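You operate a simulated robot arm through the tools that you are given. There is no shell and no other tool.

You are at the controls of a simulated two-armed robot. One attempt, no reset.

TASK
Press block 59 in the vacuum press at 0.6 bar.
Fine: lid shut, both latches on; leave the pump running, dial and valve as set.

Only the result counts: the job must be done as asked and must still hold three seconds after the hand-in. Knocking over, shifting, dropping, spilling or breaking anything else fails it. Lids that push on must go on centred and level and be pressed home; caps that screw on are set level and turned clockwise until they are tight.

THE ROBOT
Two 7-joint arms with fingered hands on one trunk that stands fixed in place. Base frame: the origin is at the foot of the trunk, x ahead of it, y to its left, z up. Lengths are in mm, angles in degrees, forces in N, time in s.
The left shoulder is at [20, 269, 1197], the right one opposite. Each reaches about 1298 mm from its shoulder. Payload 5 kg a hand.
The tool frame of a hand sits at the grasp point between the pads (the TCP): z along the fingers, y along the line on which they close. The tips reach 42 mm beyond it. The gripper opens to 208 mm; its body begins 119 mm behind the TCP. The gripper is a hand of 4 fingers: y runs from the thumb to the fingers, the wrist lies at [0, 0, -317] in the tool frame, and closing takes about 1.5 s.
Orientation is told as [roll, pitch, yaw] about the base's x, y, z axes, in that order, counted from this pose: with the fingers straight down and closing along the base's y, the tool's x points along the base's -x, its y along +y and its z along -z.

THE INTERFACE
- The arms move only by the tool step_arm. It takes "left_steps", "right_steps" or both (then of equal length, played together; a hand with none holds still); each is a list of rows, each an object (a shift or turn left out is 0, a gripper value left out holds the last) with "delta_pos": the shift along the base's x, y, z in units of 30 mm (1.0 is 30 mm), a list of three; "dr": the turn, a rotation vector about the base's x, y, z in units of 8 degrees (1.0 is 8 degrees), a list of three. In form: [{"delta_pos": [x, y, z], "dr": [wx, wy, wz]}, ...]. A call has 1 to 20 rows; each row shifts and turns the commanded pose from where the row before left it. "left_gripper" and "right_gripper" are, for a hand that has rows, the gripper command, from -1 (fully open) to 1 (shut), values between in proportion, set as the call begins (left out, the last holds). A call with a number of a shift or a turn outside -1 to 1 is refused whole. Each row takes 0.2 s and may step no farther than 50 mm and 8.6 degrees from the row before; otherwise, or with a gripper value out of range, the whole call is refused. A pose out of reach is approached as far as the arm can. The call stops where the force on the tool passes 90 N (or 10 N more than at its start, if that is more) or the arm is blocked; 0.2 s more then pass. The fingers move at their own pace (about 153 mm/s each) and stop on an object; they squeeze with about 21 N. The grip force told is the motor's: it shows also when the fingers shut on nothing. Time passes only in rows, and 0.2 s behind the last, so rows that do not move let the fingers close. The reply holds the time, the measured pose of the TCP, the force on the tool along the base axes, the opening and the grip force, in the units named above and with some noise, with the torque about the TCP (base axes, N m) and any sound that the robot's microphone picked up.
- Cameras (640 x 400 px; columns grow to the right, rows downward): "scene" is now at [157.9, -20.9, 1465.3]; the picture's right is [-0.25, -0.97, 0.00], its down [-0.51, 0.13, -0.85] and it looks along [0.82, -0.21, -0.53] (base axes); focal length 219 px, centre (320, 200). "left" rides on the left gripper at [-94, 2, -146] in its tool frame; the picture's right is [-0.01, -1.00, 0.00], its down [0.84, -0.01, -0.54] and it looks along [0.54, -0.01, 0.84] (tool axes); focal length 280 px, centre (320, 200). "right" rides on the right gripper at [93, 1, -146] in its tool frame; the picture's right is [-0.01, 1.00, 0.00], its down [-0.84, -0.01, -0.54] and it looks along [-0.54, -0.01, 0.84] (tool axes); focal length 280 px, centre (320, 200). There is no depth. A picture from a camera that has moved, and an enlarged one, comes with that camera's place and axes in the base frame and with its lens.
- grab_frame(camera): a new picture of that camera. It takes no simulated time.
- lift_body(by): moves the trunk up (or, below 0, down) by that many mm; the arms and the scene camera ride with it, the base frame stays. It gives what a move gives, with no picture.
- preshape(shape, hand): the hand has 4 fingers and takes this shape, open, in about a second: jaw (thumb against the fingers, like two jaws); tri (thumb and two fingers); tip (a fingertip pinch); poke (one finger out to press); point (the index stretched); flat (the hand flat); cup (the hand cupped); fist (a fist). The gripper value then closes the fingers along that shape, each until it touches; the sizes above hold for jaw. It gives what a move gives, with no picture.
- pan_tilt(pan, tilt): turns the head with the scene camera to pan (to the left, within 80 degrees either way) and tilt (down, from -29 to 69), counted from straight ahead of the robot (the tilt from the chest, where the trunk bows). It gives what a move gives.
- close_up(camera, box): a new picture of the part [left, top, right, bottom] of that camera's present view, enlarged. It takes no simulated time.
- job_done(): hands the job in; it is judged then, once.

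Nothing tells you positions but the pictures and the camera data. Unless the task says otherwise, let go and move clear before handing in.

The tools are called after "Emit:" by a JSON object that holds its "method" and its "body". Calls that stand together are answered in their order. step_arm: Moves the arms, as the interface text tells. Its arguments: {"type":"object","properties":{"left_steps":{"type":"array","items":{"type":"object","properties":{"delta_pos":{"type":"array","items":{"type":"number"}},"dr":{"type":"array","items":{"type":"number"}}}}},"left_gripper":{"type":"number"},"right_steps":{"type":"array","items":{"type":"object","properties":{"delta_pos":{"type":"array","items":{"type":"number"}},"dr":{"type":"array","items":{"type":"number"}}}}},"right_gripper":{"type":"number"}},"required":[]} The other tools are called the same way: lift_body (by) moves the trunk up or down; preshape (shape, hand) gives the hand a shape; pan_tilt (pan, tilt) turns the head that bears the scene camera; grab_frame (camera) takes a picture; close_up (camera, box) takes an enlarged picture of a part of a camera's view; job_done () hands the job in.

At the start:

```text
t: 0.0
left_tool_pos: [706.1, 155.9, 1374.0]
left_tcp_rot: [0.0, 0.0, -5.5]
left_force: [0.9, -0.7, 1.1]
left_wrist_torque: [0.0, -0.02, -0.02]
left_grip_width: 208.0
left_grasp_force: 0.1
left_shape: jaw
right_tool_pos: [657.1, -401.7, 1402.9]
right_tcp_rot: [-0.1, 0.1, -5.6]
right_force: [0.1, -0.3, 0.2]
right_wrist_torque: [0.03, 0.01, -0.05]
right_grip_width: 207.9
right_grasp_force: 0.0
right_shape: jaw
trunk travel left (down, up): [-575.0, 46.0]
head pan, tilt (commanded): [-14.5, 32.0]
```

scene: 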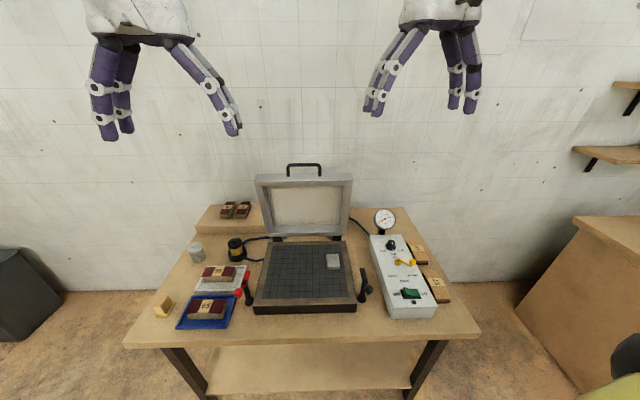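
right: 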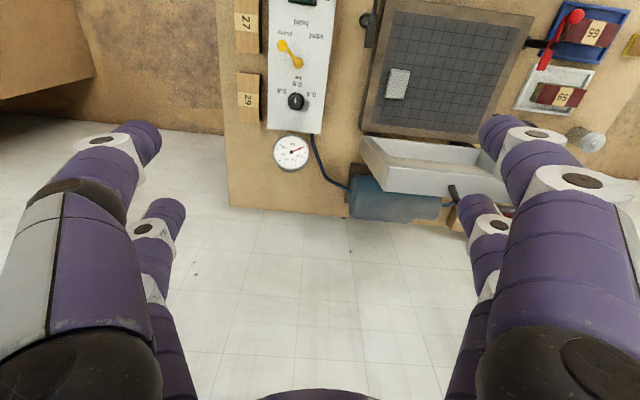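
left: 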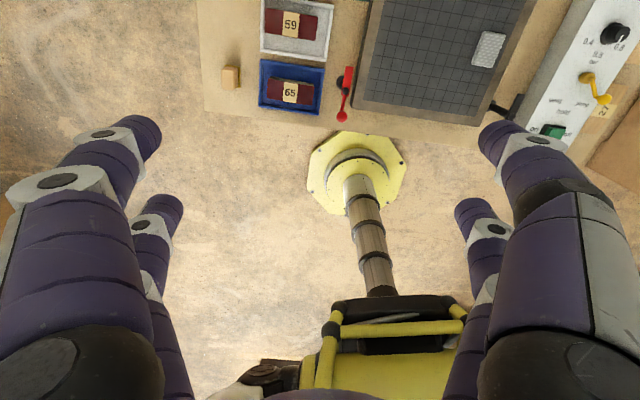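

I see a table with an opened vacuum press, a control box with dial, yellow valve and green pump switch on the right, and two trays with blocks (59 in the white tray, 65 in the blue one) on the left. I'll take closer looks before moving.

Emit:
{"method": "close_up", "body": {"camera": "scene", "box": [120, 190, 280, 340]}}

Emit:
{"method": "close_up", "body": {"camera": "scene", "box": [340, 200, 460, 320]}}

Emit:
{"method": "close_up", "body": {"camera": "scene", "box": [230, 150, 390, 320]}}

Emit:
{"method": "close_up", "body": {"camera": "left", "box": [200, 0, 420, 140]}}

Emit:
{"method": "close_up", "body": {"camera": "left", "box": [460, 0, 640, 150]}}

Emit:
{"method": "close_up", "body": {"camera": "right", "box": [220, 0, 400, 180]}}

Emit:
{"method": "close_up", "body": {"camera": "right", "box": [340, 0, 640, 220]}}

```text
2.67 times, centred on (200, 265) of scene
camera zoom: at [157.9, -20.9, 1465.3], right [-0.25, -0.97, 0.0], down [-0.51, 0.13, -0.85], along [0.82, -0.21, -0.53], focal length 583 px, centre (640, 27)
```

zoom: 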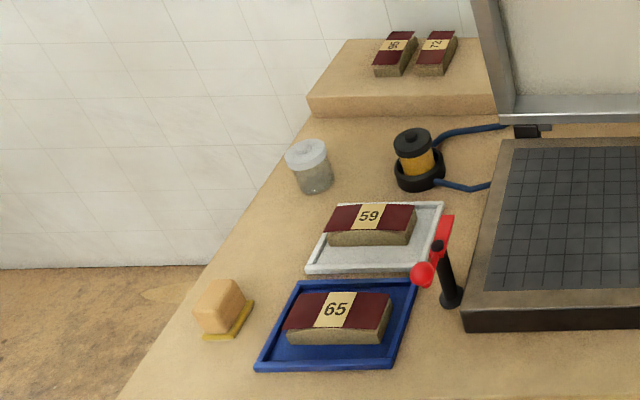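

```text
3.33 times, centred on (400, 260) of scene
camera zoom: at [157.9, -20.9, 1465.3], right [-0.25, -0.97, 0.0], down [-0.51, 0.13, -0.85], along [0.82, -0.21, -0.53], focal length 729 px, centre (53, 0)
```

zoom: 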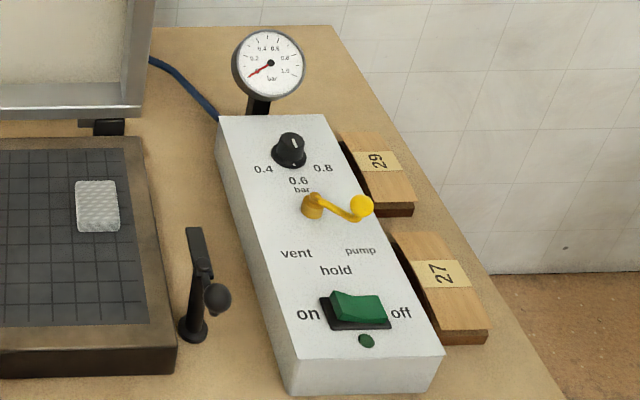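

```text
2.35 times, centred on (310, 235) of scene
camera zoom: at [157.9, -20.9, 1465.3], right [-0.25, -0.97, 0.0], down [-0.51, 0.13, -0.85], along [0.82, -0.21, -0.53], focal length 514 px, centre (344, 118)
```

zoom: 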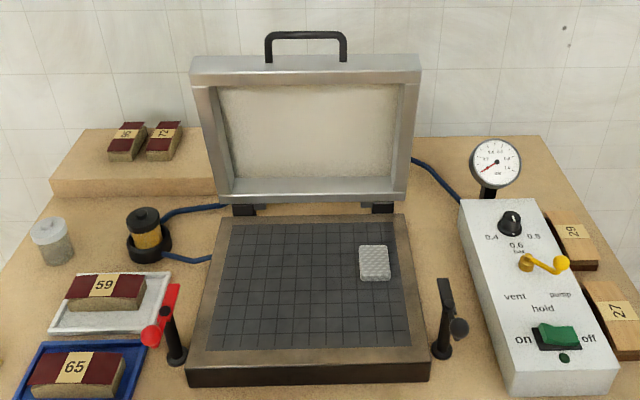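

```text
2.86 times, centred on (310, 70) of left
camera zoom: at [799.9, 145.8, 1519.9], right [-0.08, -1.0, 0.0], down [-0.84, 0.07, 0.54], along [-0.54, 0.04, -0.84], focal length 801 px, centre (349, 571)
```

zoom: 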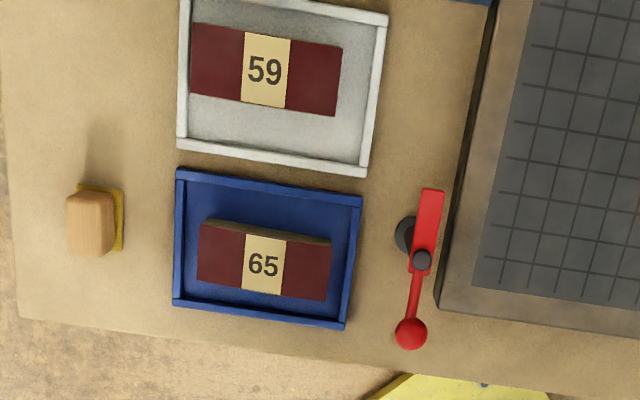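

```text
2.67 times, centred on (550, 75) of left
camera zoom: at [799.9, 145.8, 1519.9], right [-0.08, -1.0, 0.0], down [-0.84, 0.07, 0.54], along [-0.54, 0.04, -0.84], focal length 748 px, centre (-293, 533)
```

zoom: 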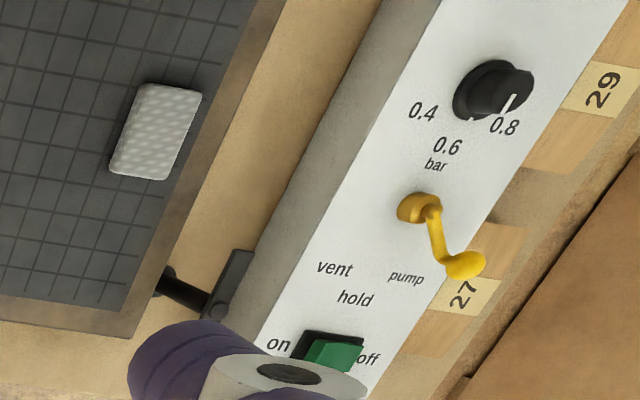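

```text
2.22 times, centred on (310, 90) of right
camera zoom: at [564.0, -391.1, 1549.6], right [0.11, 0.99, 0.0], down [0.84, -0.09, 0.54], along [0.54, -0.06, -0.84], focal length 623 px, centre (342, 444)
```

zoom: 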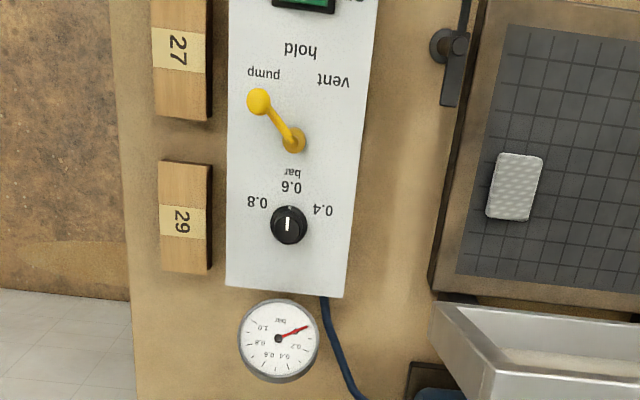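

```text
1.82 times, centred on (490, 110) of right
camera zoom: at [564.0, -391.1, 1549.6], right [0.11, 0.99, 0.0], down [0.84, -0.09, 0.54], along [0.54, -0.06, -0.84], focal length 510 px, centre (11, 364)
```

zoom: 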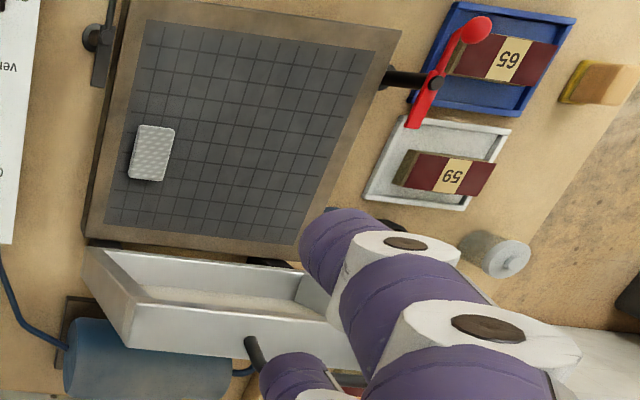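

I see block 59 in the white tray (about x 795, y 211, z 785), and I need to read the dial, valve, switch and latches more exactly. I'll take tighter close-ups of these.

Emit:
{"method": "close_up", "body": {"camera": "scene", "box": [376, 232, 416, 258]}}

Emit:
{"method": "close_up", "body": {"camera": "scene", "box": [385, 250, 445, 310]}}

Emit:
{"method": "close_up", "body": {"camera": "scene", "box": [370, 205, 400, 235]}}

Emit:
{"method": "close_up", "body": {"camera": "scene", "box": [345, 255, 395, 315]}}

Emit:
{"method": "close_up", "body": {"camera": "scene", "box": [220, 225, 270, 315]}}

Emit:
{"method": "close_up", "body": {"camera": "right", "box": [270, 70, 330, 130]}}

Emit:
{"method": "close_up", "body": {"camera": "scene", "box": [300, 240, 360, 290]}}

```text
15.38 times, centred on (396, 245) of scene
camera zoom: at [157.9, -20.9, 1465.3], right [-0.25, -0.97, 0.0], down [-0.51, 0.13, -0.85], along [0.82, -0.21, -0.53], focal length 3364 px, centre (-849, -492)
```

zoom: 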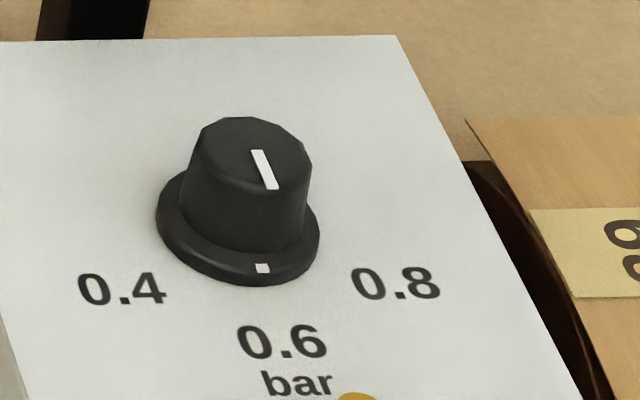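

```text
6.67 times, centred on (415, 280) of scene
camera zoom: at [157.9, -20.9, 1465.3], right [-0.25, -0.97, 0.0], down [-0.51, 0.13, -0.85], along [0.82, -0.21, -0.53], focal length 1458 px, centre (-313, -333)
```

zoom: 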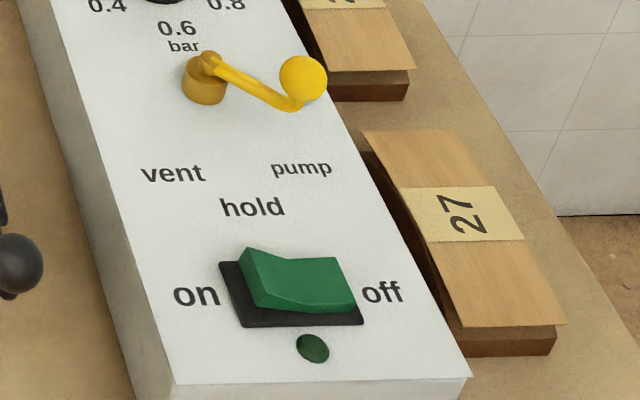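

```text
13.33 times, centred on (385, 220) of scene
camera zoom: at [157.9, -20.9, 1465.3], right [-0.25, -0.97, 0.0], down [-0.51, 0.13, -0.85], along [0.82, -0.21, -0.53], focal length 2915 px, centre (-547, -67)
```

zoom: 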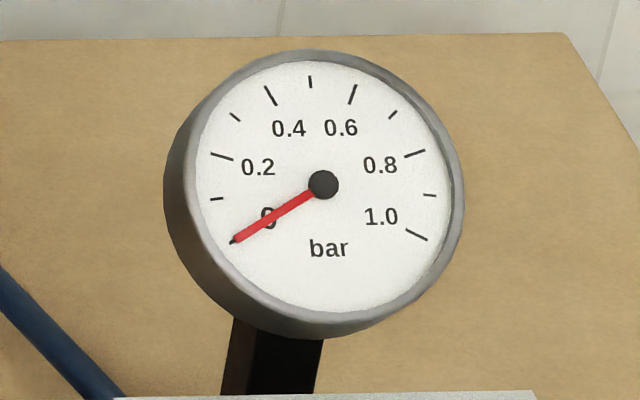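

```text
6.67 times, centred on (370, 285) of scene
camera zoom: at [157.9, -20.9, 1465.3], right [-0.25, -0.97, 0.0], down [-0.51, 0.13, -0.85], along [0.82, -0.21, -0.53], focal length 1458 px, centre (-13, -367)
```

zoom: 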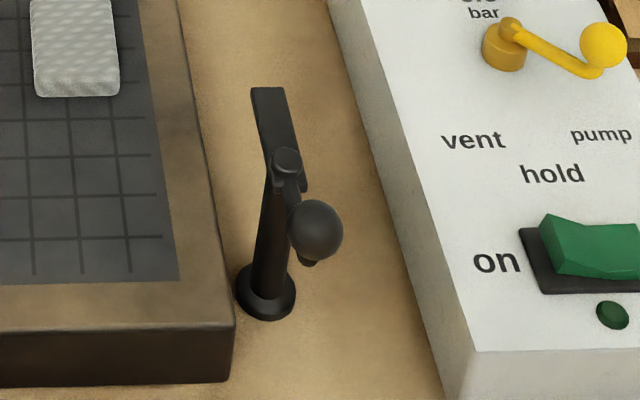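

```text
4.44 times, centred on (245, 270) of scene
camera zoom: at [157.9, -20.9, 1465.3], right [-0.25, -0.97, 0.0], down [-0.51, 0.13, -0.85], along [0.82, -0.21, -0.53], focal length 972 px, centre (653, -111)
```

zoom: 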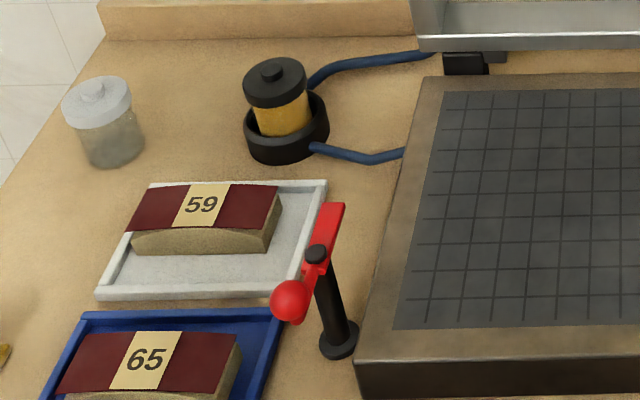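

```text
6.67 times, centred on (300, 100) of right
camera zoom: at [564.0, -391.1, 1549.6], right [0.11, 0.99, 0.0], down [0.84, -0.09, 0.54], along [0.54, -0.06, -0.84], focal length 1869 px, centre (453, 867)
```

zoom: 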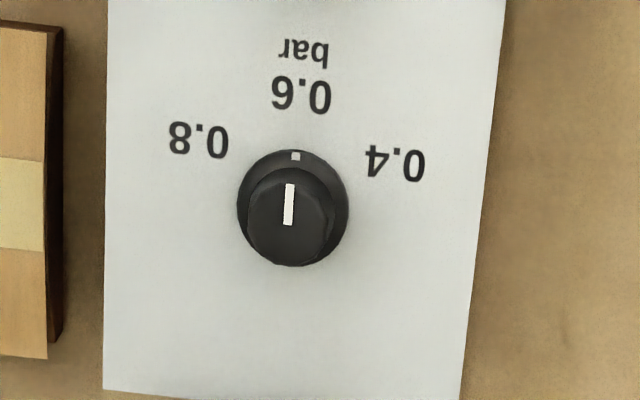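

```text
8.00 times, centred on (330, 265) of scene
camera zoom: at [157.9, -20.9, 1465.3], right [-0.25, -0.97, 0.0], down [-0.51, 0.13, -0.85], along [0.82, -0.21, -0.53], focal length 1749 px, centre (240, -320)
```

zoom: 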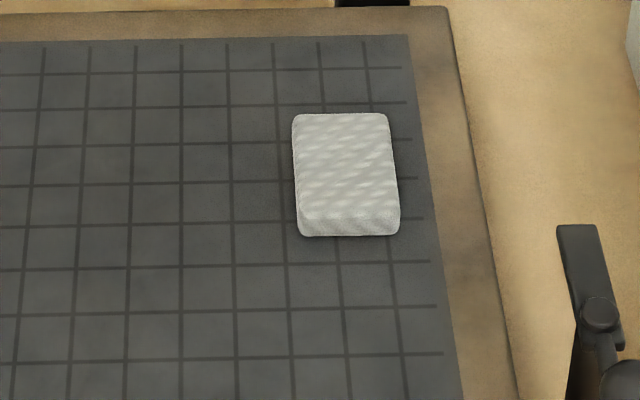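

The dial already stands on 0.6, the gauge reads 0, the pump switch is off, the valve lever points roughly toward pump, and both latches are swung away from the bed. I'll lower the left hand above block 59 to see it and the red latch better.

Emit:
{"method": "step_arm", "body": {"left_steps": [{"delta_pos": [0.3, 0.18, -0.9]}, {"delta_pos": [0.3, 0.18, -0.9]}, {"delta_pos": [0.3, 0.18, -0.9]}, {"delta_pos": [0.3, 0.18, -0.9]}, {"delta_pos": [0.3, 0.18, -0.9]}, {"delta_pos": [0.3, 0.18, -0.9]}, {"delta_pos": [0.3, 0.18, -0.9]}, {"delta_pos": [0.3, 0.18, -0.9]}, {"delta_pos": [0.3, 0.18, -0.9]}, {"delta_pos": [0.3, 0.18, -0.9]}]}}

Emit:
{"method": "grab_frame", "body": {"camera": "left"}}

Emit:
{"method": "grab_frame", "body": {"camera": "scene"}}

```text
t: 2.2
left_tool_pos: [796.7, 210.8, 1103.9]
left_tcp_rot: [-0.1, -0.2, -5.6]
left_force: [0.0, 1.0, 0.4]
left_wrist_torque: [-0.03, 0.07, 0.01]
left_grip_width: 207.8
left_grasp_force: 0.1
left_shape: jaw
right_tool_pos: [657.2, -401.2, 1402.1]
right_tcp_rot: [0.0, 0.0, -5.6]
right_force: [0.4, 0.6, -1.0]
right_wrist_torque: [-0.07, 0.15, -0.01]
right_grip_width: 208.0
right_grasp_force: 0.1
right_shape: jaw
trunk travel left (down, up): [-575.0, 46.0]
head pan, tilt (commanded): [-14.5, 32.0]
```

```text
taken
camera left: at [890.1, 201.5, 1250.0], right [-0.08, -1.0, 0.0], down [-0.84, 0.07, 0.54], along [-0.54, 0.04, -0.84], focal length 280 px, centre (320, 200)
```

left: 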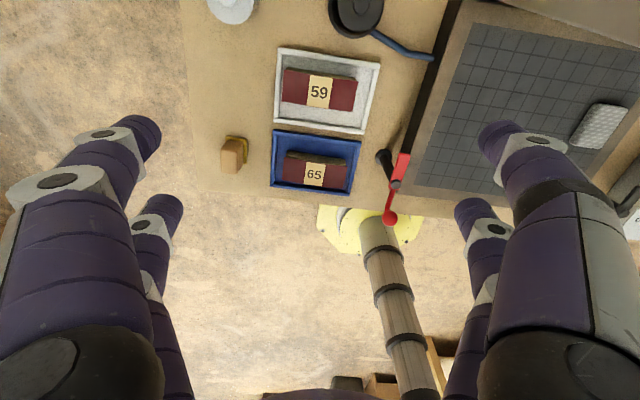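

```text
taken
camera scene: at [158.8, -20.5, 1465.1], right [-0.25, -0.97, 0.0], down [-0.51, 0.13, -0.85], along [0.82, -0.21, -0.53], focal length 219 px, centre (320, 200)
```

scene: 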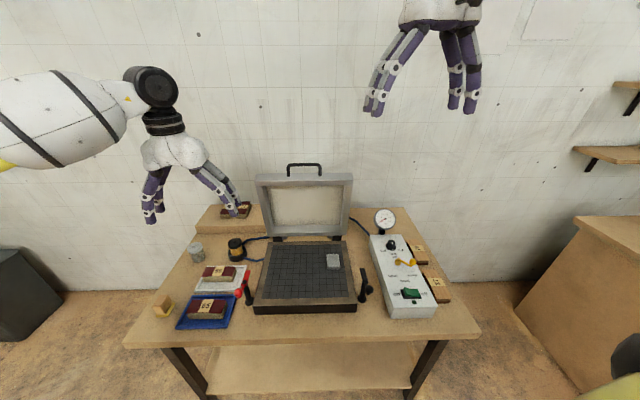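

The left hand now hovers above the white tray. I'll zoom in on the block, the red latch and the platen to fix their positions.

Emit:
{"method": "close_up", "body": {"camera": "left", "box": [265, 40, 385, 140]}}

Emit:
{"method": "close_up", "body": {"camera": "left", "box": [360, 130, 440, 230]}}

Emit:
{"method": "close_up", "body": {"camera": "left", "box": [400, 0, 640, 200]}}

Emit:
{"method": "close_up", "body": {"camera": "scene", "box": [190, 255, 260, 305]}}

Emit:
{"method": "close_up", "body": {"camera": "scene", "box": [245, 155, 365, 245]}}

```text
4.00 times, centred on (325, 90) of left
camera zoom: at [890.1, 201.5, 1250.0], right [-0.08, -1.0, 0.0], down [-0.84, 0.07, 0.54], along [-0.54, 0.04, -0.84], focal length 1122 px, centre (300, 640)
```

zoom: 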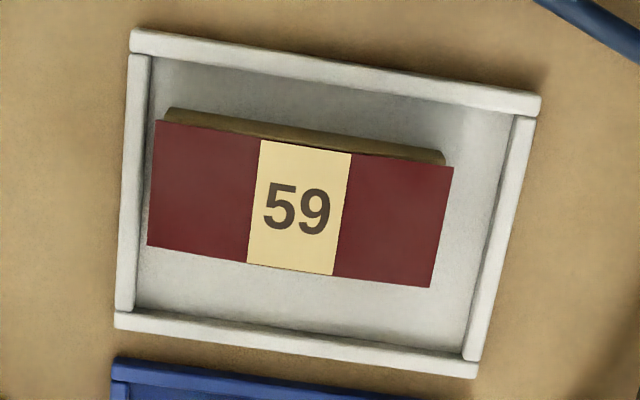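

```text
4.00 times, centred on (400, 180) of left
camera zoom: at [890.1, 201.5, 1250.0], right [-0.08, -1.0, 0.0], down [-0.84, 0.07, 0.54], along [-0.54, 0.04, -0.84], focal length 1122 px, centre (0, 280)
```

zoom: 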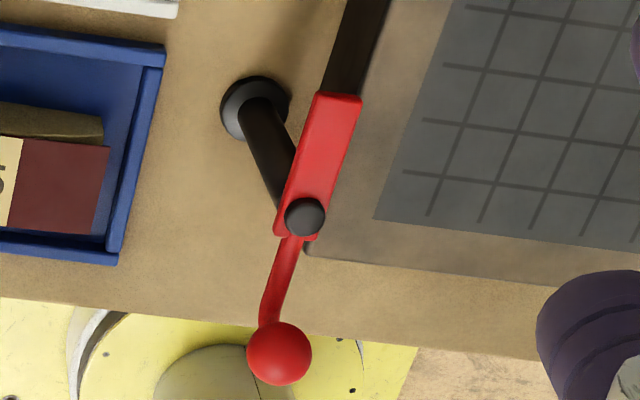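

```text
2.00 times, centred on (520, 100) of left
camera zoom: at [890.1, 201.5, 1250.0], right [-0.08, -1.0, 0.0], down [-0.84, 0.07, 0.54], along [-0.54, 0.04, -0.84], focal length 561 px, centre (-80, 400)
```

zoom: 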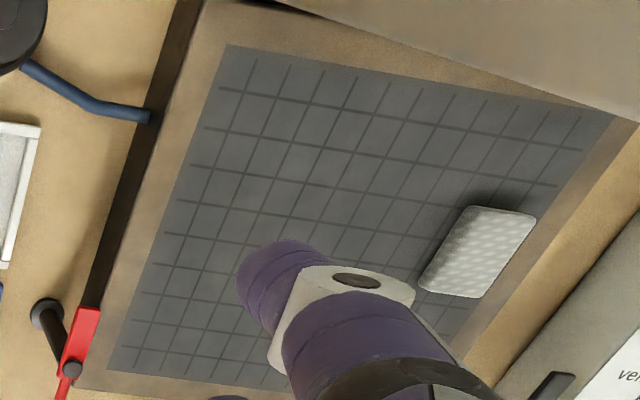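

```text
8.00 times, centred on (225, 280) of scene
camera zoom: at [158.8, -20.5, 1465.1], right [-0.25, -0.97, 0.0], down [-0.51, 0.13, -0.85], along [0.82, -0.21, -0.53], focal length 1749 px, centre (1080, -440)
```

zoom: 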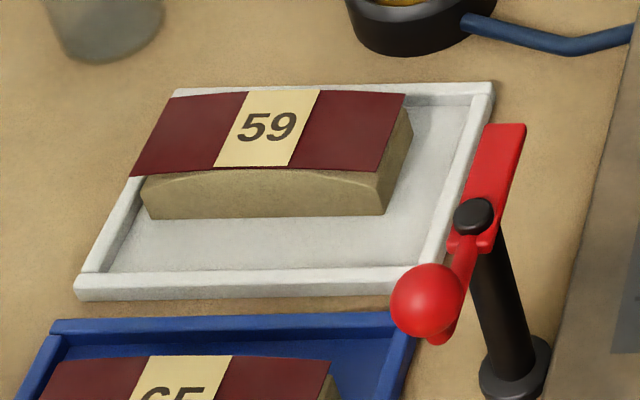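

```text
4.44 times, centred on (305, 200) of scene
camera zoom: at [158.8, -20.5, 1465.1], right [-0.25, -0.97, 0.0], down [-0.51, 0.13, -0.85], along [0.82, -0.21, -0.53], focal length 972 px, centre (387, 200)
```

zoom: 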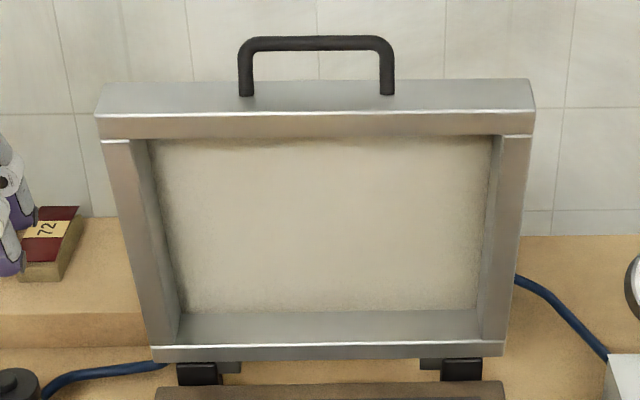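

Block 59 is a core about 114 x 46 mm with its long side turned about -13 degrees, sitting close to the tray's left wall, so I'll grip it across its short side. I'll turn the left hand in place so that it closes along that short axis.

Emit:
{"method": "step_arm", "body": {"left_steps": [{"dr": [0, 0, 0.94]}, {"dr": [0, 0, 0.94]}, {"dr": [0, 0, 0.94]}, {"dr": [0, 0, 0.94]}, {"dr": [0, 0, 0.94]}, {"dr": [0, 0, 0.94]}, {"dr": [0, 0, 0.94]}, {"dr": [0, 0, 0.94]}, {"dr": [0, 0, 0.94]}, {"dr": [0, 0, 0.94]}, {"dr": [0, 0, 0.94]}]}}

Emit:
{"method": "grab_frame", "body": {"camera": "left"}}

Emit:
{"method": "grab_frame", "body": {"camera": "scene"}}

```text
t: 4.6
left_tool_pos: [796.8, 208.9, 1105.0]
left_tcp_rot: [0.1, -0.2, 77.2]
left_force: [0.1, 1.0, 0.0]
left_wrist_torque: [-0.01, 0.03, 0.0]
left_grip_width: 208.1
left_grasp_force: 0.1
left_shape: jaw
right_tool_pos: [655.8, -401.6, 1401.8]
right_tcp_rot: [0.0, 0.1, -5.6]
right_force: [0.1, 0.9, 0.3]
right_wrist_torque: [-0.02, 0.02, 0.01]
right_grip_width: 207.6
right_grasp_force: 0.1
right_shape: jaw
trunk travel left (down, up): [-575.0, 46.0]
head pan, tilt (commanded): [-14.5, 32.0]
```

```text
taken
camera left: at [816.2, 298.9, 1250.1], right [0.98, -0.21, 0.0], down [-0.17, -0.82, 0.54], along [-0.11, -0.53, -0.84], focal length 280 px, centre (320, 200)
```

left: 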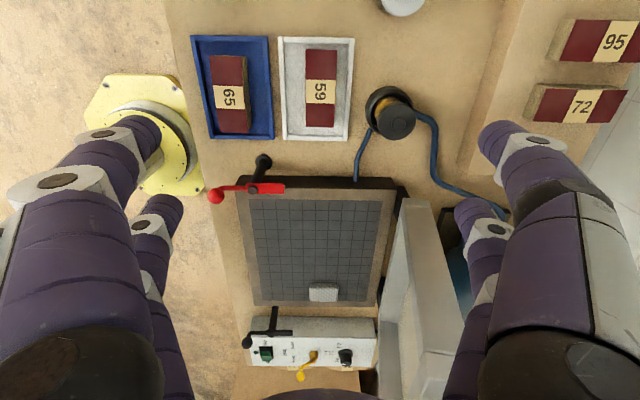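

```text
taken
camera scene: at [158.0, -20.9, 1465.3], right [-0.25, -0.97, 0.0], down [-0.51, 0.13, -0.85], along [0.82, -0.21, -0.53], focal length 219 px, centre (320, 200)
```

scene: 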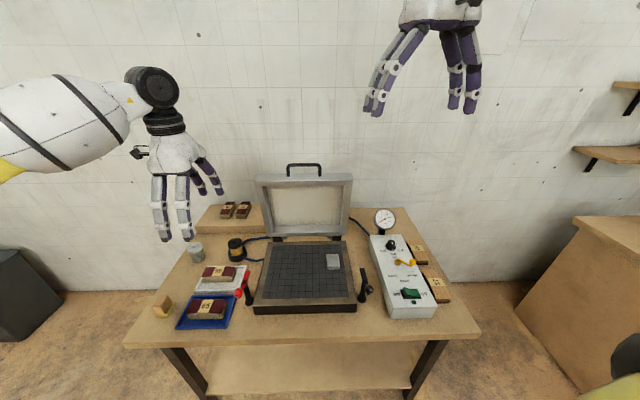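

The turn worked and this view from the left camera shows the block, platen, both latches and the control box from above. I'll zoom in here to measure them.

Emit:
{"method": "close_up", "body": {"camera": "left", "box": [180, 20, 370, 150]}}

Emit:
{"method": "close_up", "body": {"camera": "left", "box": [200, 150, 420, 310]}}

Emit:
{"method": "close_up", "body": {"camera": "left", "box": [230, 290, 390, 400]}}

Emit:
{"method": "close_up", "body": {"camera": "left", "box": [370, 180, 480, 390]}}

```text
3.08 times, centred on (275, 85) of left
camera zoom: at [816.2, 298.9, 1250.1], right [0.98, -0.21, 0.0], down [-0.17, -0.82, 0.54], along [-0.11, -0.53, -0.84], focal length 863 px, centre (458, 554)
```

zoom: 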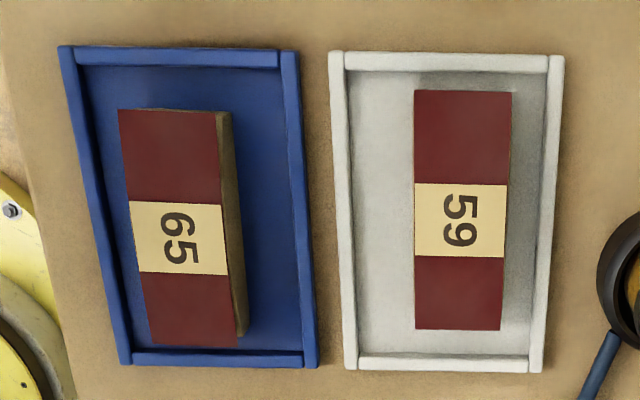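

```text
2.50 times, centred on (310, 230) of left
camera zoom: at [816.2, 298.9, 1250.1], right [0.98, -0.21, 0.0], down [-0.17, -0.82, 0.54], along [-0.11, -0.53, -0.84], focal length 701 px, centre (345, 125)
```

zoom: 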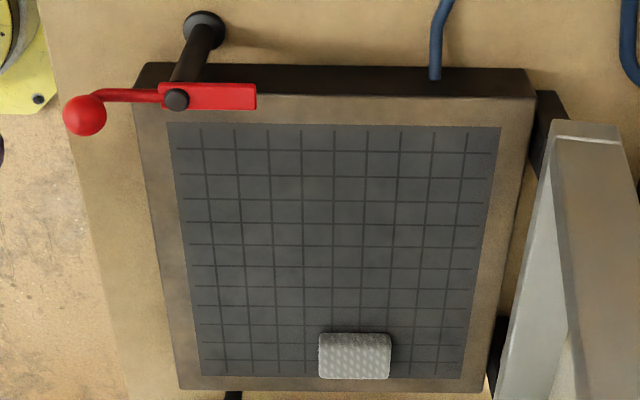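

```text
3.64 times, centred on (310, 345) of left
camera zoom: at [816.2, 298.9, 1250.1], right [0.98, -0.21, 0.0], down [-0.17, -0.82, 0.54], along [-0.11, -0.53, -0.84], focal length 1020 px, centre (356, -327)
```

zoom: 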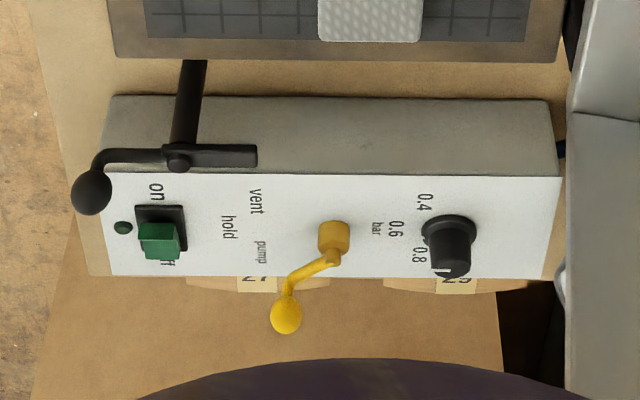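

```text
1.90 times, centred on (425, 285) of left
camera zoom: at [816.2, 298.9, 1250.1], right [0.98, -0.21, 0.0], down [-0.17, -0.82, 0.54], along [-0.11, -0.53, -0.84], focal length 534 px, centre (120, 38)
```

zoom: 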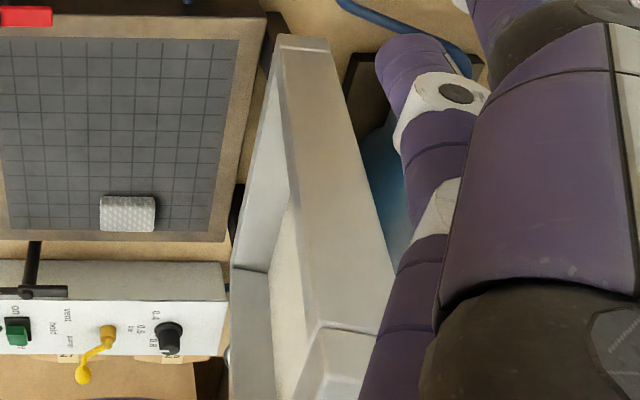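

I estimate the block's top at z about 799, centre (797, 210), tray rim near 778 and table near 764. I'll narrow the hand and come down part of the way above the block, then look again.

Emit:
{"method": "step_arm", "body": {"left_steps": [{"delta_pos": [0, 0, -0.9]}, {"delta_pos": [0, 0, -0.9]}, {"delta_pos": [0, 0, -0.9]}, {"delta_pos": [0, 0, -0.9]}, {"delta_pos": [0, 0, -0.9]}, {"delta_pos": [0, 0, -0.9]}, {"delta_pos": [0, 0, -0.4]}], "left_gripper": 0.05}}

Emit:
{"method": "grab_frame", "body": {"camera": "left"}}

Emit:
{"method": "close_up", "body": {"camera": "scene", "box": [120, 150, 280, 310]}}

```text
t: 6.2
left_tool_pos: [796.9, 207.2, 931.1]
left_tcp_rot: [-0.1, 0.0, 77.1]
left_force: [0.1, 0.2, 0.3]
left_wrist_torque: [0.0, 0.02, 0.0]
left_grip_width: 99.6
left_grasp_force: 0.0
left_shape: jaw
right_tool_pos: [655.1, -402.0, 1402.7]
right_tcp_rot: [0.0, -0.1, -5.6]
right_force: [0.0, -0.4, 0.0]
right_wrist_torque: [0.02, 0.06, 0.01]
right_grip_width: 207.9
right_grasp_force: 0.1
right_shape: jaw
trunk travel left (down, up): [-575.0, 46.0]
head pan, tilt (commanded): [-14.5, 32.0]
```

```text
taken
camera left: at [815.8, 298.0, 1076.8], right [0.98, -0.21, 0.0], down [-0.18, -0.82, 0.54], along [-0.11, -0.53, -0.84], focal length 280 px, centre (320, 200)
```

left: 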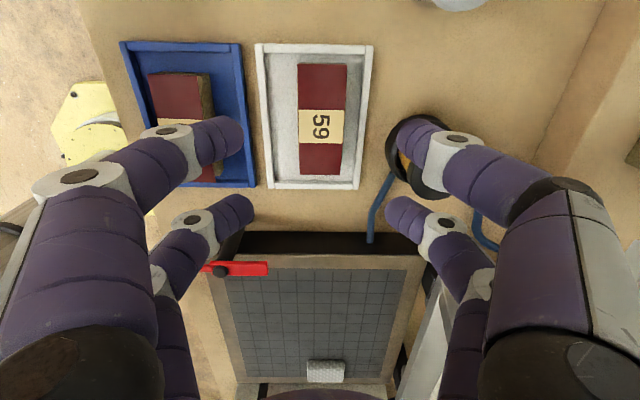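

```text
2.50 times, centred on (200, 230) of scene
camera zoom: at [157.9, -20.9, 1465.3], right [-0.25, -0.97, 0.0], down [-0.51, 0.13, -0.85], along [0.82, -0.21, -0.53], focal length 547 px, centre (620, 125)
```

zoom: 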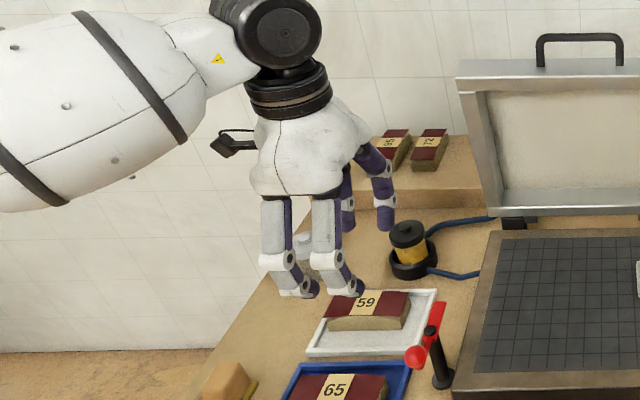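

The hand is centred over block 59 within a few millimetres. I'll make the small correction and come down to just above the tray rim, then check.

Emit:
{"method": "step_arm", "body": {"left_steps": [{"delta_pos": [0.05, 0.08, -0.75]}, {"delta_pos": [0, 0, -0.75]}, {"delta_pos": [0, 0, -0.75]}, {"delta_pos": [0, 0, -0.75]}]}}

Emit:
{"method": "grab_frame", "body": {"camera": "left"}}

Emit:
{"method": "close_up", "body": {"camera": "scene", "box": [170, 220, 270, 310]}}

```text
t: 7.2
left_tool_pos: [798.7, 210.7, 841.3]
left_tcp_rot: [-0.2, -0.1, 77.0]
left_force: [-1.7, 0.6, 0.7]
left_wrist_torque: [-0.06, -0.07, -0.07]
left_grip_width: 98.5
left_grasp_force: 0.1
left_shape: jaw
right_tool_pos: [656.8, -401.9, 1402.7]
right_tcp_rot: [0.0, 0.0, -5.6]
right_force: [-0.3, -0.4, 0.4]
right_wrist_torque: [-0.07, -0.01, 0.0]
right_grip_width: 207.7
right_grasp_force: 0.0
right_shape: jaw
trunk travel left (down, up): [-575.0, 46.0]
head pan, tilt (commanded): [-14.5, 32.0]
```

```text
taken
camera left: at [818.2, 301.2, 986.3], right [0.98, -0.21, 0.0], down [-0.18, -0.82, 0.54], along [-0.11, -0.53, -0.84], focal length 280 px, centre (320, 200)
```

left: 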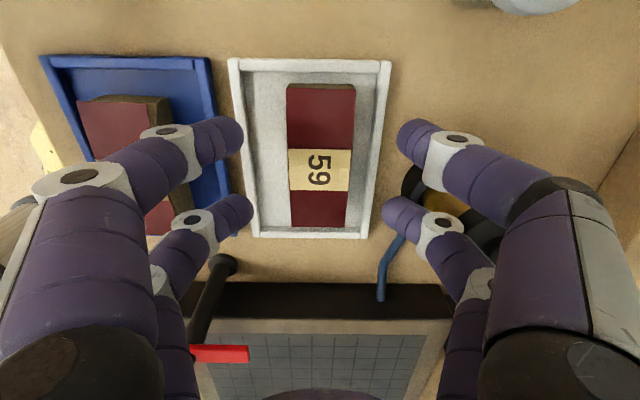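

```text
4.44 times, centred on (220, 265) of scene
camera zoom: at [157.8, -20.6, 1465.3], right [-0.25, -0.97, 0.0], down [-0.51, 0.13, -0.85], along [0.82, -0.21, -0.53], focal length 972 px, centre (764, -89)
```

zoom: 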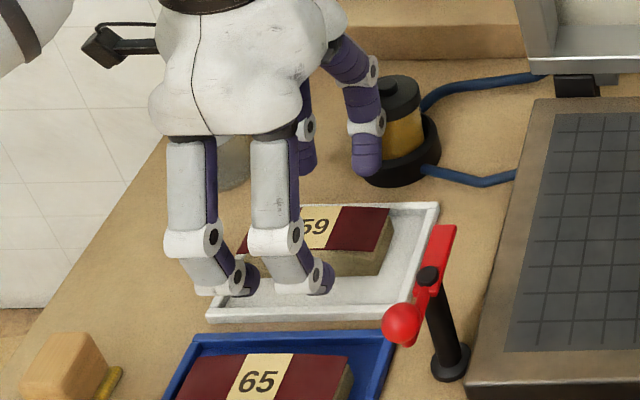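

The far fingers are close to the amber trap jar, which I place near (894, 148). Before going lower I'll check that clearance closely.

Emit:
{"method": "close_up", "body": {"camera": "left", "box": [370, 100, 500, 260]}}

Emit:
{"method": "close_up", "body": {"camera": "scene", "box": [215, 220, 265, 270]}}

Emit:
{"method": "close_up", "body": {"camera": "right", "box": [440, 0, 640, 200]}}

```text
2.50 times, centred on (435, 180) of left
camera zoom: at [818.2, 301.2, 986.3], right [0.98, -0.21, 0.0], down [-0.18, -0.82, 0.54], along [-0.11, -0.53, -0.84], focal length 701 px, centre (32, 250)
```

zoom: 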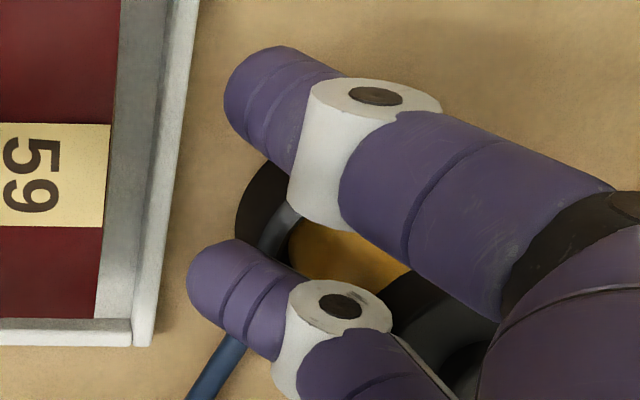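

```text
8.00 times, centred on (240, 245) of scene
camera zoom: at [157.8, -20.6, 1465.3], right [-0.25, -0.97, 0.0], down [-0.51, 0.13, -0.85], along [0.82, -0.21, -0.53], focal length 1749 px, centre (960, -160)
```

zoom: 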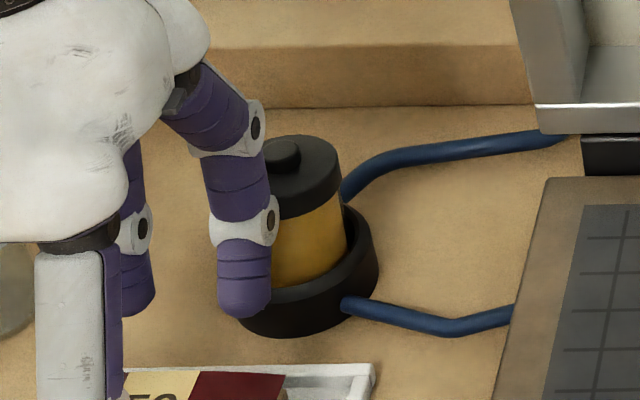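

```text
2.00 times, centred on (540, 100) of right
camera zoom: at [563.8, -390.6, 1549.9], right [0.11, 0.99, 0.0], down [0.84, -0.09, 0.54], along [0.54, -0.06, -0.84], focal length 561 px, centre (-120, 400)
```

zoom: 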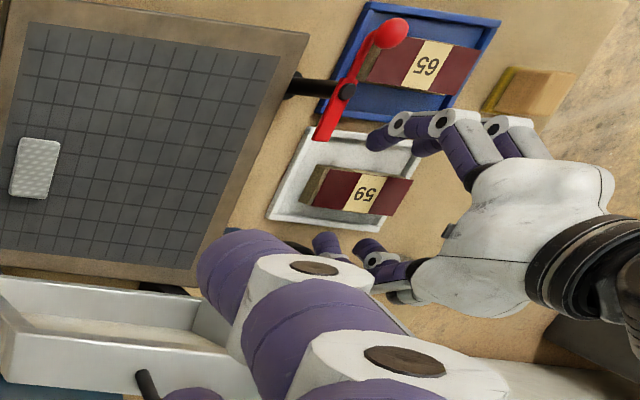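

The jar is untouched but the gap is small, so I'll narrow the hand to about 68 mm in place, which draws the far fingers away from the jar, and then look again.

Emit:
{"method": "step_arm", "body": {"left_steps": [{"delta_pos": [0, 0.1, 0]}, {"delta_pos": [0, 0.1, 0]}, {"delta_pos": [0, 0, 0]}], "left_gripper": 0.34}}

Emit:
{"method": "grab_frame", "body": {"camera": "left"}}

Emit:
{"method": "close_up", "body": {"camera": "scene", "box": [190, 225, 260, 305]}}

```text
t: 8.0
left_tool_pos: [798.6, 216.6, 840.8]
left_tcp_rot: [-0.1, -0.1, 77.1]
left_force: [0.0, 0.7, 0.4]
left_wrist_torque: [-0.01, 0.01, 0.01]
left_grip_width: 69.2
left_grasp_force: 0.1
left_shape: jaw
right_tool_pos: [657.7, -401.6, 1402.6]
right_tcp_rot: [0.1, -0.1, -5.6]
right_force: [0.3, 0.7, -0.1]
right_wrist_torque: [0.01, 0.01, 0.02]
right_grip_width: 207.7
right_grasp_force: 0.2
right_shape: jaw
trunk travel left (down, up): [-575.0, 46.0]
head pan, tilt (commanded): [-14.5, 32.0]
```

```text
taken
camera left: at [818.3, 307.1, 986.3], right [0.98, -0.21, 0.0], down [-0.18, -0.82, 0.54], along [-0.11, -0.53, -0.84], focal length 280 px, centre (320, 200)
```

left: 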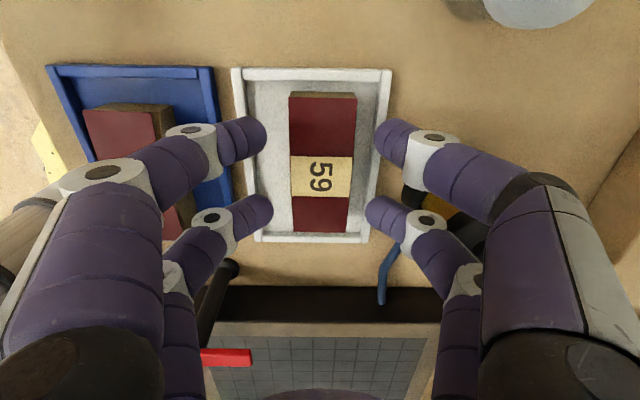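

```text
5.00 times, centred on (225, 265) of scene
camera zoom: at [157.8, -20.9, 1465.3], right [-0.25, -0.97, 0.0], down [-0.51, 0.13, -0.85], along [0.82, -0.21, -0.53], focal length 1093 px, centre (795, -125)
```

zoom: 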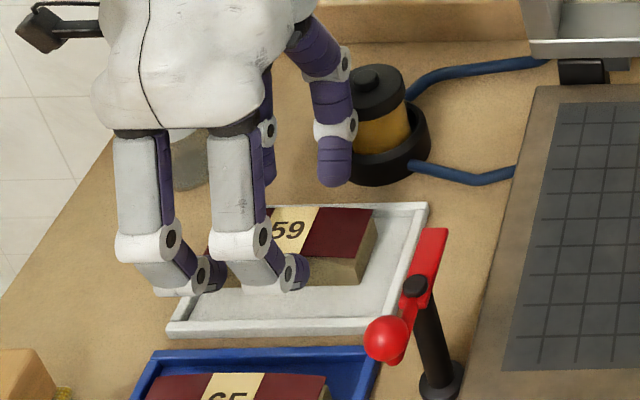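

The fingers are now clear of the jar and centred on the block. I'll go down about 19 mm so the tips sit beside the block just above the rim, and close.

Emit:
{"method": "step_arm", "body": {"left_steps": [{"delta_pos": [0, 0, -0.35]}, {"delta_pos": [0, 0, -0.3]}]}}

Emit:
{"method": "close_up", "body": {"camera": "scene", "box": [190, 225, 260, 305]}}

```text
t: 8.6
left_tool_pos: [798.6, 218.2, 822.4]
left_tcp_rot: [0.0, 0.0, 77.1]
left_force: [0.4, 0.0, 0.0]
left_wrist_torque: [-0.01, 0.01, -0.01]
left_grip_width: 69.3
left_grasp_force: 0.0
left_shape: jaw
right_tool_pos: [657.1, -402.8, 1401.7]
right_tcp_rot: [0.0, 0.0, -5.6]
right_force: [-0.4, -0.1, 0.1]
right_wrist_torque: [0.01, 0.02, -0.03]
right_grip_width: 207.8
right_grasp_force: 0.0
right_shape: jaw
trunk travel left (down, up): [-575.0, 46.0]
head pan, tilt (commanded): [-14.5, 32.0]
```

```text
5.00 times, centred on (225, 265) of scene
camera zoom: at [157.9, -20.9, 1465.3], right [-0.25, -0.97, 0.0], down [-0.51, 0.13, -0.85], along [0.82, -0.21, -0.53], focal length 1093 px, centre (795, -125)
```

zoom: 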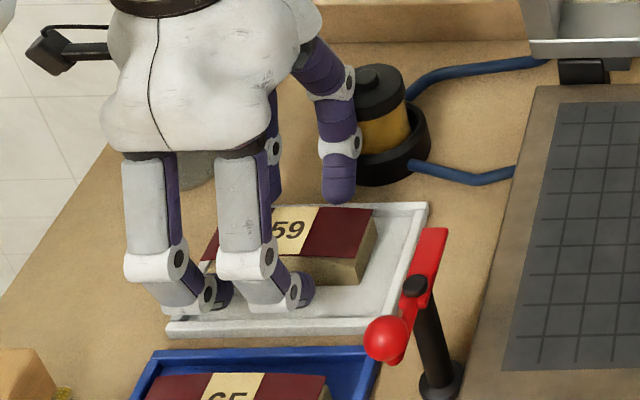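

The tips sit beside the block just above the tray rim with no contact forces. I'll close the hand on the block.

Emit:
{"method": "step_arm", "body": {"left_steps": [{}, {}, {}, {}, {}], "left_gripper": 1.0}}

Emit:
{"method": "grab_frame", "body": {"camera": "left"}}

Emit:
{"method": "close_up", "body": {"camera": "scene", "box": [190, 225, 260, 305]}}

```text
t: 9.8
left_tool_pos: [798.7, 217.6, 819.8]
left_tcp_rot: [0.0, -0.1, 77.1]
left_force: [-0.9, -0.6, -0.4]
left_wrist_torque: [0.0, 0.02, 0.0]
left_grip_width: 41.7
left_grasp_force: 20.9
left_shape: jaw
right_tool_pos: [656.2, -401.4, 1402.1]
right_tcp_rot: [0.0, 0.0, -5.6]
right_force: [-0.3, 0.4, -0.3]
right_wrist_torque: [0.02, 0.0, -0.02]
right_grip_width: 207.9
right_grasp_force: 0.1
right_shape: jaw
trunk travel left (down, up): [-575.0, 46.0]
head pan, tilt (commanded): [-14.5, 32.0]
```

```text
taken
camera left: at [818.2, 307.9, 966.8], right [0.98, -0.21, 0.0], down [-0.18, -0.82, 0.54], along [-0.11, -0.53, -0.84], focal length 280 px, centre (320, 200)
```

left: 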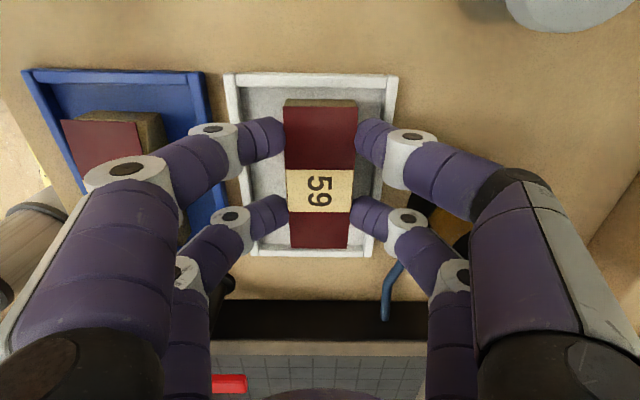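

```text
5.00 times, centred on (225, 265) of scene
camera zoom: at [157.9, -20.9, 1465.3], right [-0.25, -0.97, 0.0], down [-0.51, 0.13, -0.85], along [0.82, -0.21, -0.53], focal length 1093 px, centre (795, -125)
```

zoom: 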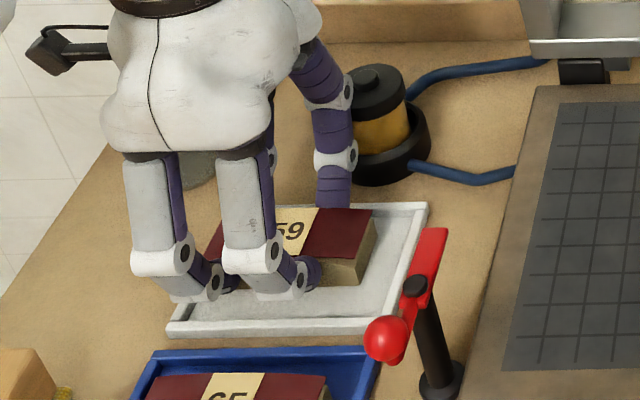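

The hand grips the block at about 42 mm with 21 N. I'll lift it slowly straight up and check that core and veneer come along together.

Emit:
{"method": "step_arm", "body": {"left_steps": [{"delta_pos": [0, 0, 0.3]}, {"delta_pos": [0, 0, 0.4]}, {"delta_pos": [0, 0, 0.5]}, {"delta_pos": [0, 0, 0.5]}]}}

Emit:
{"method": "grab_frame", "body": {"camera": "left"}}

Emit:
{"method": "close_up", "body": {"camera": "scene", "box": [190, 225, 260, 305]}}

```text
t: 10.8
left_tool_pos: [797.3, 217.4, 871.8]
left_tcp_rot: [0.0, -0.2, 77.1]
left_force: [-0.5, 0.6, -1.5]
left_wrist_torque: [0.0, -0.03, -0.02]
left_grip_width: 41.5
left_grasp_force: 21.1
left_shape: jaw
right_tool_pos: [657.5, -401.8, 1402.4]
right_tcp_rot: [0.0, 0.0, -5.5]
right_force: [-0.9, -0.5, -0.1]
right_wrist_torque: [-0.01, -0.01, -0.01]
right_grip_width: 208.0
right_grasp_force: 0.0
right_shape: jaw
trunk travel left (down, up): [-575.0, 46.0]
head pan, tilt (commanded): [-14.5, 32.0]
```

```text
taken
camera left: at [817.1, 307.4, 1018.1], right [0.98, -0.21, 0.0], down [-0.18, -0.82, 0.54], along [-0.11, -0.53, -0.84], focal length 280 px, centre (320, 200)
```

left: 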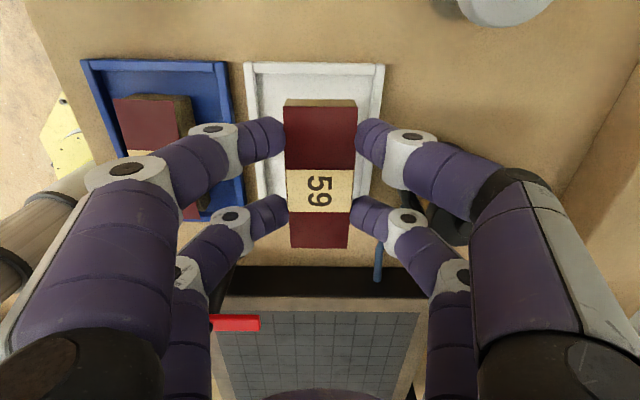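

```text
5.00 times, centred on (225, 265) of scene
camera zoom: at [157.8, -21.0, 1465.3], right [-0.25, -0.97, 0.0], down [-0.51, 0.13, -0.85], along [0.82, -0.21, -0.53], focal length 1093 px, centre (795, -125)
```

zoom: 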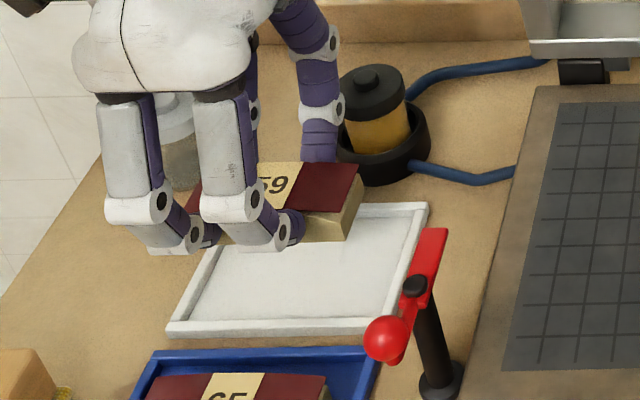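

The block is lifted cleanly with its veneer. I put the platen (250 x 290 mm, turned -12.6 degrees) centred near (717, -119) at z 810, and the white pad near (716, -222); I'll carry the block over to the free left-middle part of the platen.

Emit:
{"method": "step_arm", "body": {"left_steps": [{"delta_pos": [0, 0, 0.94]}, {"delta_pos": [0, 0, 0.94]}, {"delta_pos": [0, 0, 0.94]}, {"delta_pos": [0, 0, 0.94]}, {"delta_pos": [-0.205, -0.84, 0]}, {"delta_pos": [-0.205, -0.84, 0]}, {"delta_pos": [-0.205, -0.84, 0]}, {"delta_pos": [-0.205, -0.84, 0]}, {"delta_pos": [-0.205, -0.84, 0]}, {"delta_pos": [-0.205, -0.84, 0]}, {"delta_pos": [-0.205, -0.84, 0]}, {"delta_pos": [-0.205, -0.84, 0]}, {"delta_pos": [-0.205, -0.84, 0]}, {"delta_pos": [-0.205, -0.84, 0]}, {"delta_pos": [-0.205, -0.84, 0]}, {"delta_pos": [-0.205, -0.84, 0]}]}}

Emit:
{"method": "grab_frame", "body": {"camera": "left"}}

Emit:
{"method": "grab_frame", "body": {"camera": "scene"}}

Emit:
{"method": "grab_frame", "body": {"camera": "right"}}

```text
t: 14.2
left_tool_pos: [724.7, -85.2, 984.2]
left_tcp_rot: [-0.1, -0.1, 77.1]
left_force: [0.3, -0.6, -1.3]
left_wrist_torque: [0.0, 0.03, -0.01]
left_grip_width: 41.6
left_grasp_force: 21.0
left_shape: jaw
right_tool_pos: [655.6, -404.6, 1402.1]
right_tcp_rot: [0.1, 0.0, -5.7]
right_force: [0.6, -0.8, -0.1]
right_wrist_torque: [0.17, -0.02, 0.02]
right_grip_width: 207.7
right_grasp_force: 0.0
right_shape: jaw
trunk travel left (down, up): [-575.0, 46.0]
head pan, tilt (commanded): [-14.5, 32.0]
```

```text
taken
camera left: at [744.5, 4.9, 1128.9], right [0.98, -0.21, 0.0], down [-0.18, -0.82, 0.54], along [-0.11, -0.53, -0.84], focal length 280 px, centre (320, 200)
```

left: 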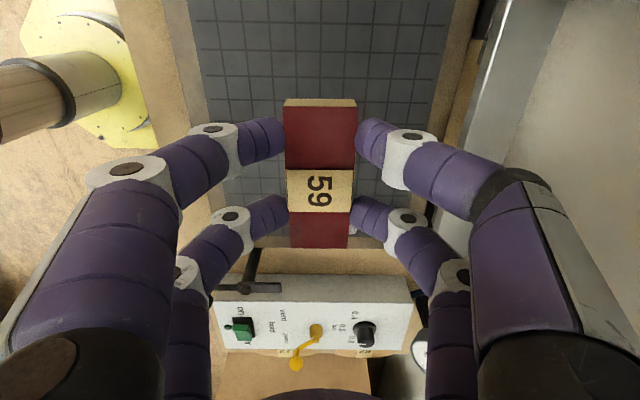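

```text
taken
camera scene: at [157.8, -21.8, 1465.2], right [-0.25, -0.97, 0.0], down [-0.51, 0.13, -0.85], along [0.82, -0.21, -0.53], focal length 219 px, centre (320, 200)
```

scene: 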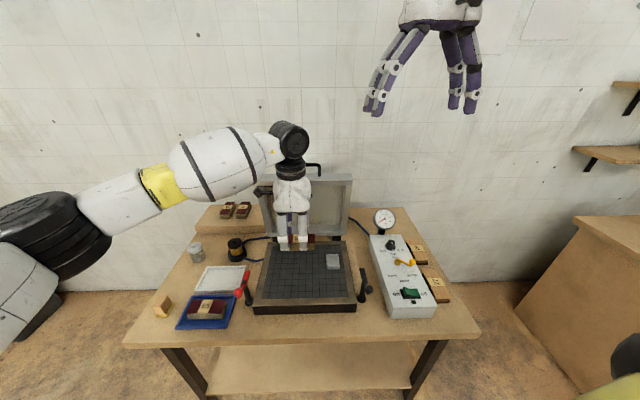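

```text
taken
camera right: at [563.8, -392.6, 1549.3], right [0.11, 0.99, 0.0], down [0.84, -0.1, 0.54], along [0.54, -0.06, -0.84], focal length 280 px, centre (320, 200)
```

right: 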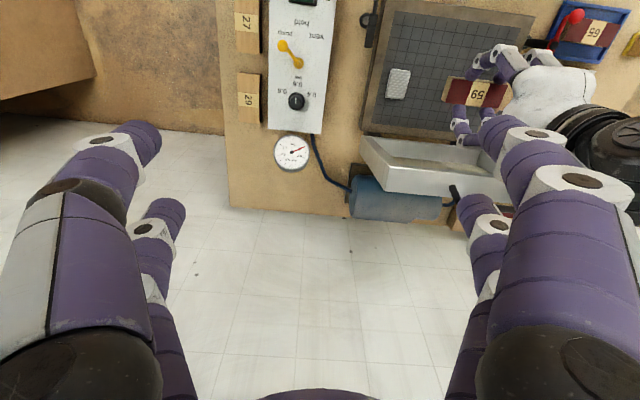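

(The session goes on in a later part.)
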